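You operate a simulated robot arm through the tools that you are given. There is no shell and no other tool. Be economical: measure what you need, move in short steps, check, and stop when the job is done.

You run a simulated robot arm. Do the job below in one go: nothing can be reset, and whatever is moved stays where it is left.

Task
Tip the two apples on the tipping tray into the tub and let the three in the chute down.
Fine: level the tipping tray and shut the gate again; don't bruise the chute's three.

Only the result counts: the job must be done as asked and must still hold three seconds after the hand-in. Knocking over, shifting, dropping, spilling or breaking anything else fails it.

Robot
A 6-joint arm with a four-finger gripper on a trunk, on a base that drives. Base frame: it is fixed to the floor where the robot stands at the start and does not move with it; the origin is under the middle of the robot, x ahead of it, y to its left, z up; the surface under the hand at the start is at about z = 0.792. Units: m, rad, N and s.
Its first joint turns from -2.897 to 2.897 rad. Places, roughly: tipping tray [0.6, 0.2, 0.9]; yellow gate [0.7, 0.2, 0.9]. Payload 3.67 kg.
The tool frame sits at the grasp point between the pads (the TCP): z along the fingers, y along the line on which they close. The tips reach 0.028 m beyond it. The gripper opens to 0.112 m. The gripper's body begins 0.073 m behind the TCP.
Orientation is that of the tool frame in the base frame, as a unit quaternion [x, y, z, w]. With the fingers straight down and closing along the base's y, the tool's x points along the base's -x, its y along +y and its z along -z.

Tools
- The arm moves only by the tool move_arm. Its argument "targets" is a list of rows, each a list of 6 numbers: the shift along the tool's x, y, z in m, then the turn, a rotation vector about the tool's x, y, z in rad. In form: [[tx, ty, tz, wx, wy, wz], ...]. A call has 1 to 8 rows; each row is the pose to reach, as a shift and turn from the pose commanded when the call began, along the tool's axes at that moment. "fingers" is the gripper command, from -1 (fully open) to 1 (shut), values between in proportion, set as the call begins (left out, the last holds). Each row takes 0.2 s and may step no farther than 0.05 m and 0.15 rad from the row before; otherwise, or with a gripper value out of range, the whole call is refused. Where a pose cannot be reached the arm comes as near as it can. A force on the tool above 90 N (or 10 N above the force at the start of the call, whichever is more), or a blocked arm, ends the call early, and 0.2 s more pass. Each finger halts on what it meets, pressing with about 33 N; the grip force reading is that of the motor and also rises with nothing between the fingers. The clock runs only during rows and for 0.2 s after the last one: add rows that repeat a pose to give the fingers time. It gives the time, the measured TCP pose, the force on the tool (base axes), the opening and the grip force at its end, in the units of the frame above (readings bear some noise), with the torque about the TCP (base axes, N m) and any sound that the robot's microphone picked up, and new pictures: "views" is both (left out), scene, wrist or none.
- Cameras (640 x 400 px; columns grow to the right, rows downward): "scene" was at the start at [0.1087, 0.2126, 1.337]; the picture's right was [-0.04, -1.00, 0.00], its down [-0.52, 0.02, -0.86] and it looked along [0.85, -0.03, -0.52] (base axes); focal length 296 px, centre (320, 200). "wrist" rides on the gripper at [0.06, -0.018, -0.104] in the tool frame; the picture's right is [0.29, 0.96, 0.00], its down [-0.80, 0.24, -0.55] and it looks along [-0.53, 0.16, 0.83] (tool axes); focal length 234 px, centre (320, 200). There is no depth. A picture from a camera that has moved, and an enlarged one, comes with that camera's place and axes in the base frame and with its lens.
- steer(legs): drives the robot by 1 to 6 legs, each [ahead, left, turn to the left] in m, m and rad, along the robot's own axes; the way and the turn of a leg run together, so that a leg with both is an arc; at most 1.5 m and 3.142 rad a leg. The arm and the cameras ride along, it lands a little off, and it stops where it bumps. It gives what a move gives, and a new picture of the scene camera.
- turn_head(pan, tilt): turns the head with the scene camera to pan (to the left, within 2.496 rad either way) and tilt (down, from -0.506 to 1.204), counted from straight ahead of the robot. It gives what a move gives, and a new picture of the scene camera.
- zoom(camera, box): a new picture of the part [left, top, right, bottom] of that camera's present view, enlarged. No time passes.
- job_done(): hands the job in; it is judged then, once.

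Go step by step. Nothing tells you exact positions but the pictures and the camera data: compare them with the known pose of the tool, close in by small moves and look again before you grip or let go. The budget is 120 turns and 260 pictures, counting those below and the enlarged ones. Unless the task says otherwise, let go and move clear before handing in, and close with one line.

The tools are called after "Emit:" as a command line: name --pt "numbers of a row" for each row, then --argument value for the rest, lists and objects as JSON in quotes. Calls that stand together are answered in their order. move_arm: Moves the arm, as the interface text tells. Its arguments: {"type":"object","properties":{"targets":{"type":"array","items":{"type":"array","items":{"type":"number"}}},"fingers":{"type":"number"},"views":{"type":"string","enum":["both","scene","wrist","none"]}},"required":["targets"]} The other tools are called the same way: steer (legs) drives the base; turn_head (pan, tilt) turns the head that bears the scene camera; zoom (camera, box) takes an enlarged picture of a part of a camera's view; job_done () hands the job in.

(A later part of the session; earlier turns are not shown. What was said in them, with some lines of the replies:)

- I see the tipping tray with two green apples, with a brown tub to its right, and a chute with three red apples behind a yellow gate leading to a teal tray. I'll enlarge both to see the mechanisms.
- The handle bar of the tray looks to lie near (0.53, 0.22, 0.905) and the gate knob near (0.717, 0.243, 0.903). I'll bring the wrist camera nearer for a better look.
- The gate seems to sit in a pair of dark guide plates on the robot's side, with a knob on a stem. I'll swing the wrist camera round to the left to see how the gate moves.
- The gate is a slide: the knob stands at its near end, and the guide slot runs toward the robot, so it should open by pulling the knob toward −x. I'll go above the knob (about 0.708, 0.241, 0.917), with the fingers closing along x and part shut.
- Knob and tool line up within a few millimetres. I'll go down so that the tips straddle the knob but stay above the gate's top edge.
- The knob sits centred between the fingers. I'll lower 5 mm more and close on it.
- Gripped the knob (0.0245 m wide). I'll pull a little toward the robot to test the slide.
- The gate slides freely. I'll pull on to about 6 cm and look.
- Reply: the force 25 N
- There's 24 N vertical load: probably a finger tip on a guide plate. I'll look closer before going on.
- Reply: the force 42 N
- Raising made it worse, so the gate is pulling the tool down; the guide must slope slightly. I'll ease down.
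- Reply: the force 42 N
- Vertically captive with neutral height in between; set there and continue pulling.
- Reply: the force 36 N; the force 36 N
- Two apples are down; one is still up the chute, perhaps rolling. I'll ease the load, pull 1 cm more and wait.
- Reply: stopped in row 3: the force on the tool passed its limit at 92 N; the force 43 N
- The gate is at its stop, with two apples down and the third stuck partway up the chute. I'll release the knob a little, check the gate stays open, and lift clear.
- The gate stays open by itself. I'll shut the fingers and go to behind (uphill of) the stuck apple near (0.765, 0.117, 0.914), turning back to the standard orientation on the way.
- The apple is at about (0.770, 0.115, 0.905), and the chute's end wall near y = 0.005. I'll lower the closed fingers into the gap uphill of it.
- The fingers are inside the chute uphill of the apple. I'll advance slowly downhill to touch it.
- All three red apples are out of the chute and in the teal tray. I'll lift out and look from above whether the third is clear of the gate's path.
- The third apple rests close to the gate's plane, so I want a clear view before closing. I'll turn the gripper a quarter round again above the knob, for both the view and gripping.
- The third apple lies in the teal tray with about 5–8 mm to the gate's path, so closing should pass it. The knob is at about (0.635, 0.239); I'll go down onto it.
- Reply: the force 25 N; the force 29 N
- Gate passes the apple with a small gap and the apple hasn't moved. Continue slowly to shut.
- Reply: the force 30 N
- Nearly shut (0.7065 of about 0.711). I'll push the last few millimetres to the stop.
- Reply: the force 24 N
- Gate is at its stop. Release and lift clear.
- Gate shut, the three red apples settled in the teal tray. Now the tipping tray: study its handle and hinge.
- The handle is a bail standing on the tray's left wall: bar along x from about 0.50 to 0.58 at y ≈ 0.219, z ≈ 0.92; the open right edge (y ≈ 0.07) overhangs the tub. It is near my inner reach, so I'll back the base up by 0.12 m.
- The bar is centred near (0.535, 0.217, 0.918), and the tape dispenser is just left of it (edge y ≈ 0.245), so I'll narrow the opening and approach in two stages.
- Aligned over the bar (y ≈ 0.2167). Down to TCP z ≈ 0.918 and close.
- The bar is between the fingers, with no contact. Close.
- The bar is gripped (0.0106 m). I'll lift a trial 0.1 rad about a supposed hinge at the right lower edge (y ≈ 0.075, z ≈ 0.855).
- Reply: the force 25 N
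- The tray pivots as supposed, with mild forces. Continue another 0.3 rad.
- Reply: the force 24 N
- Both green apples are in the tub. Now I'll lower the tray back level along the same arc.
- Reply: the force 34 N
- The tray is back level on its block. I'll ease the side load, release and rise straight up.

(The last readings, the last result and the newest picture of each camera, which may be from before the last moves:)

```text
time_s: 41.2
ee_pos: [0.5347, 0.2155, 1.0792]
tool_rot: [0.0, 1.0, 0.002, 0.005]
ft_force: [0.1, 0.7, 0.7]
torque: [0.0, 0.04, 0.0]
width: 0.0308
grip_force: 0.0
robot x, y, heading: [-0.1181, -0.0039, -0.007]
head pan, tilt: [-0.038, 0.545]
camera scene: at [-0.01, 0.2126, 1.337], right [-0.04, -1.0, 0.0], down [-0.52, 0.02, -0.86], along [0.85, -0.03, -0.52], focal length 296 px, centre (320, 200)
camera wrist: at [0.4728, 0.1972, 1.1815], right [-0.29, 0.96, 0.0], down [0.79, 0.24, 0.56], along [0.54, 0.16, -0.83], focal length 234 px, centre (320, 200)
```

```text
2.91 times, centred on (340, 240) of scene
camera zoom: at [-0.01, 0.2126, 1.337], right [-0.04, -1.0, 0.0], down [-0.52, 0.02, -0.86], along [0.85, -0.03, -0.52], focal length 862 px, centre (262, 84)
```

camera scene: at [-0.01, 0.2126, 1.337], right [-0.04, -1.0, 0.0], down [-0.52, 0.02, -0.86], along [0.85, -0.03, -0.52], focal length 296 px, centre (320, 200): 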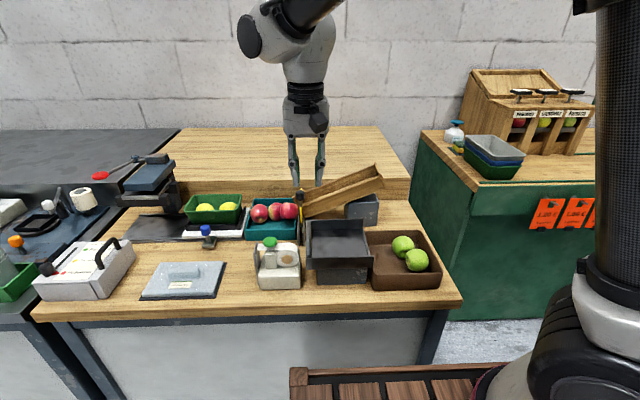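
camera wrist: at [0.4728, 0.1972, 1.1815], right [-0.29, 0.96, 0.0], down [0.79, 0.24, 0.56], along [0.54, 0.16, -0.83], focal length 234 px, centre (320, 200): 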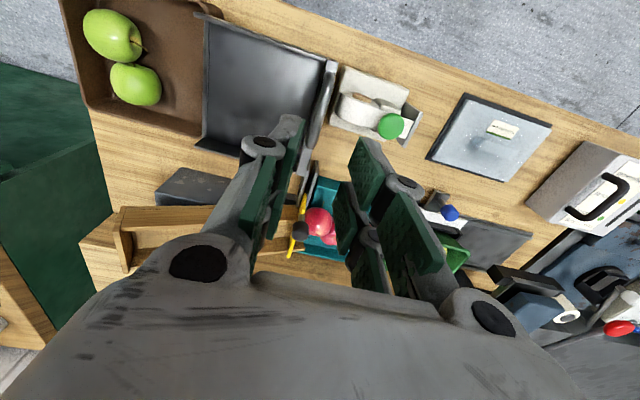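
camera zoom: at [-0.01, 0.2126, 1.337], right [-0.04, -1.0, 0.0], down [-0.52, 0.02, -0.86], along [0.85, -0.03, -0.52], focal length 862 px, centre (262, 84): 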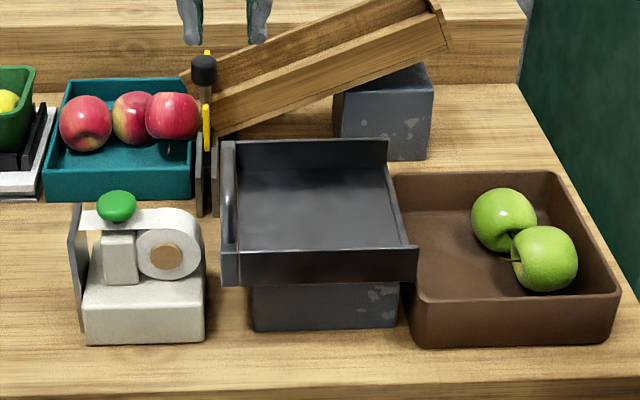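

The tray is level and empty, the two green apples are in the tub, the three red ones are in the teal tray, the gate is shut, and the hand is clear. I'm handing in.

Emit:
job_done

```text
The job is handed in.
```

The job is handed in: both green apples were tipped into the tub and the three red ones let down into the teal tray. The tipping tray is level again and the gate is shut. The third red apple stuck in the chute and needed a gentle nudge; I saw no bruising.
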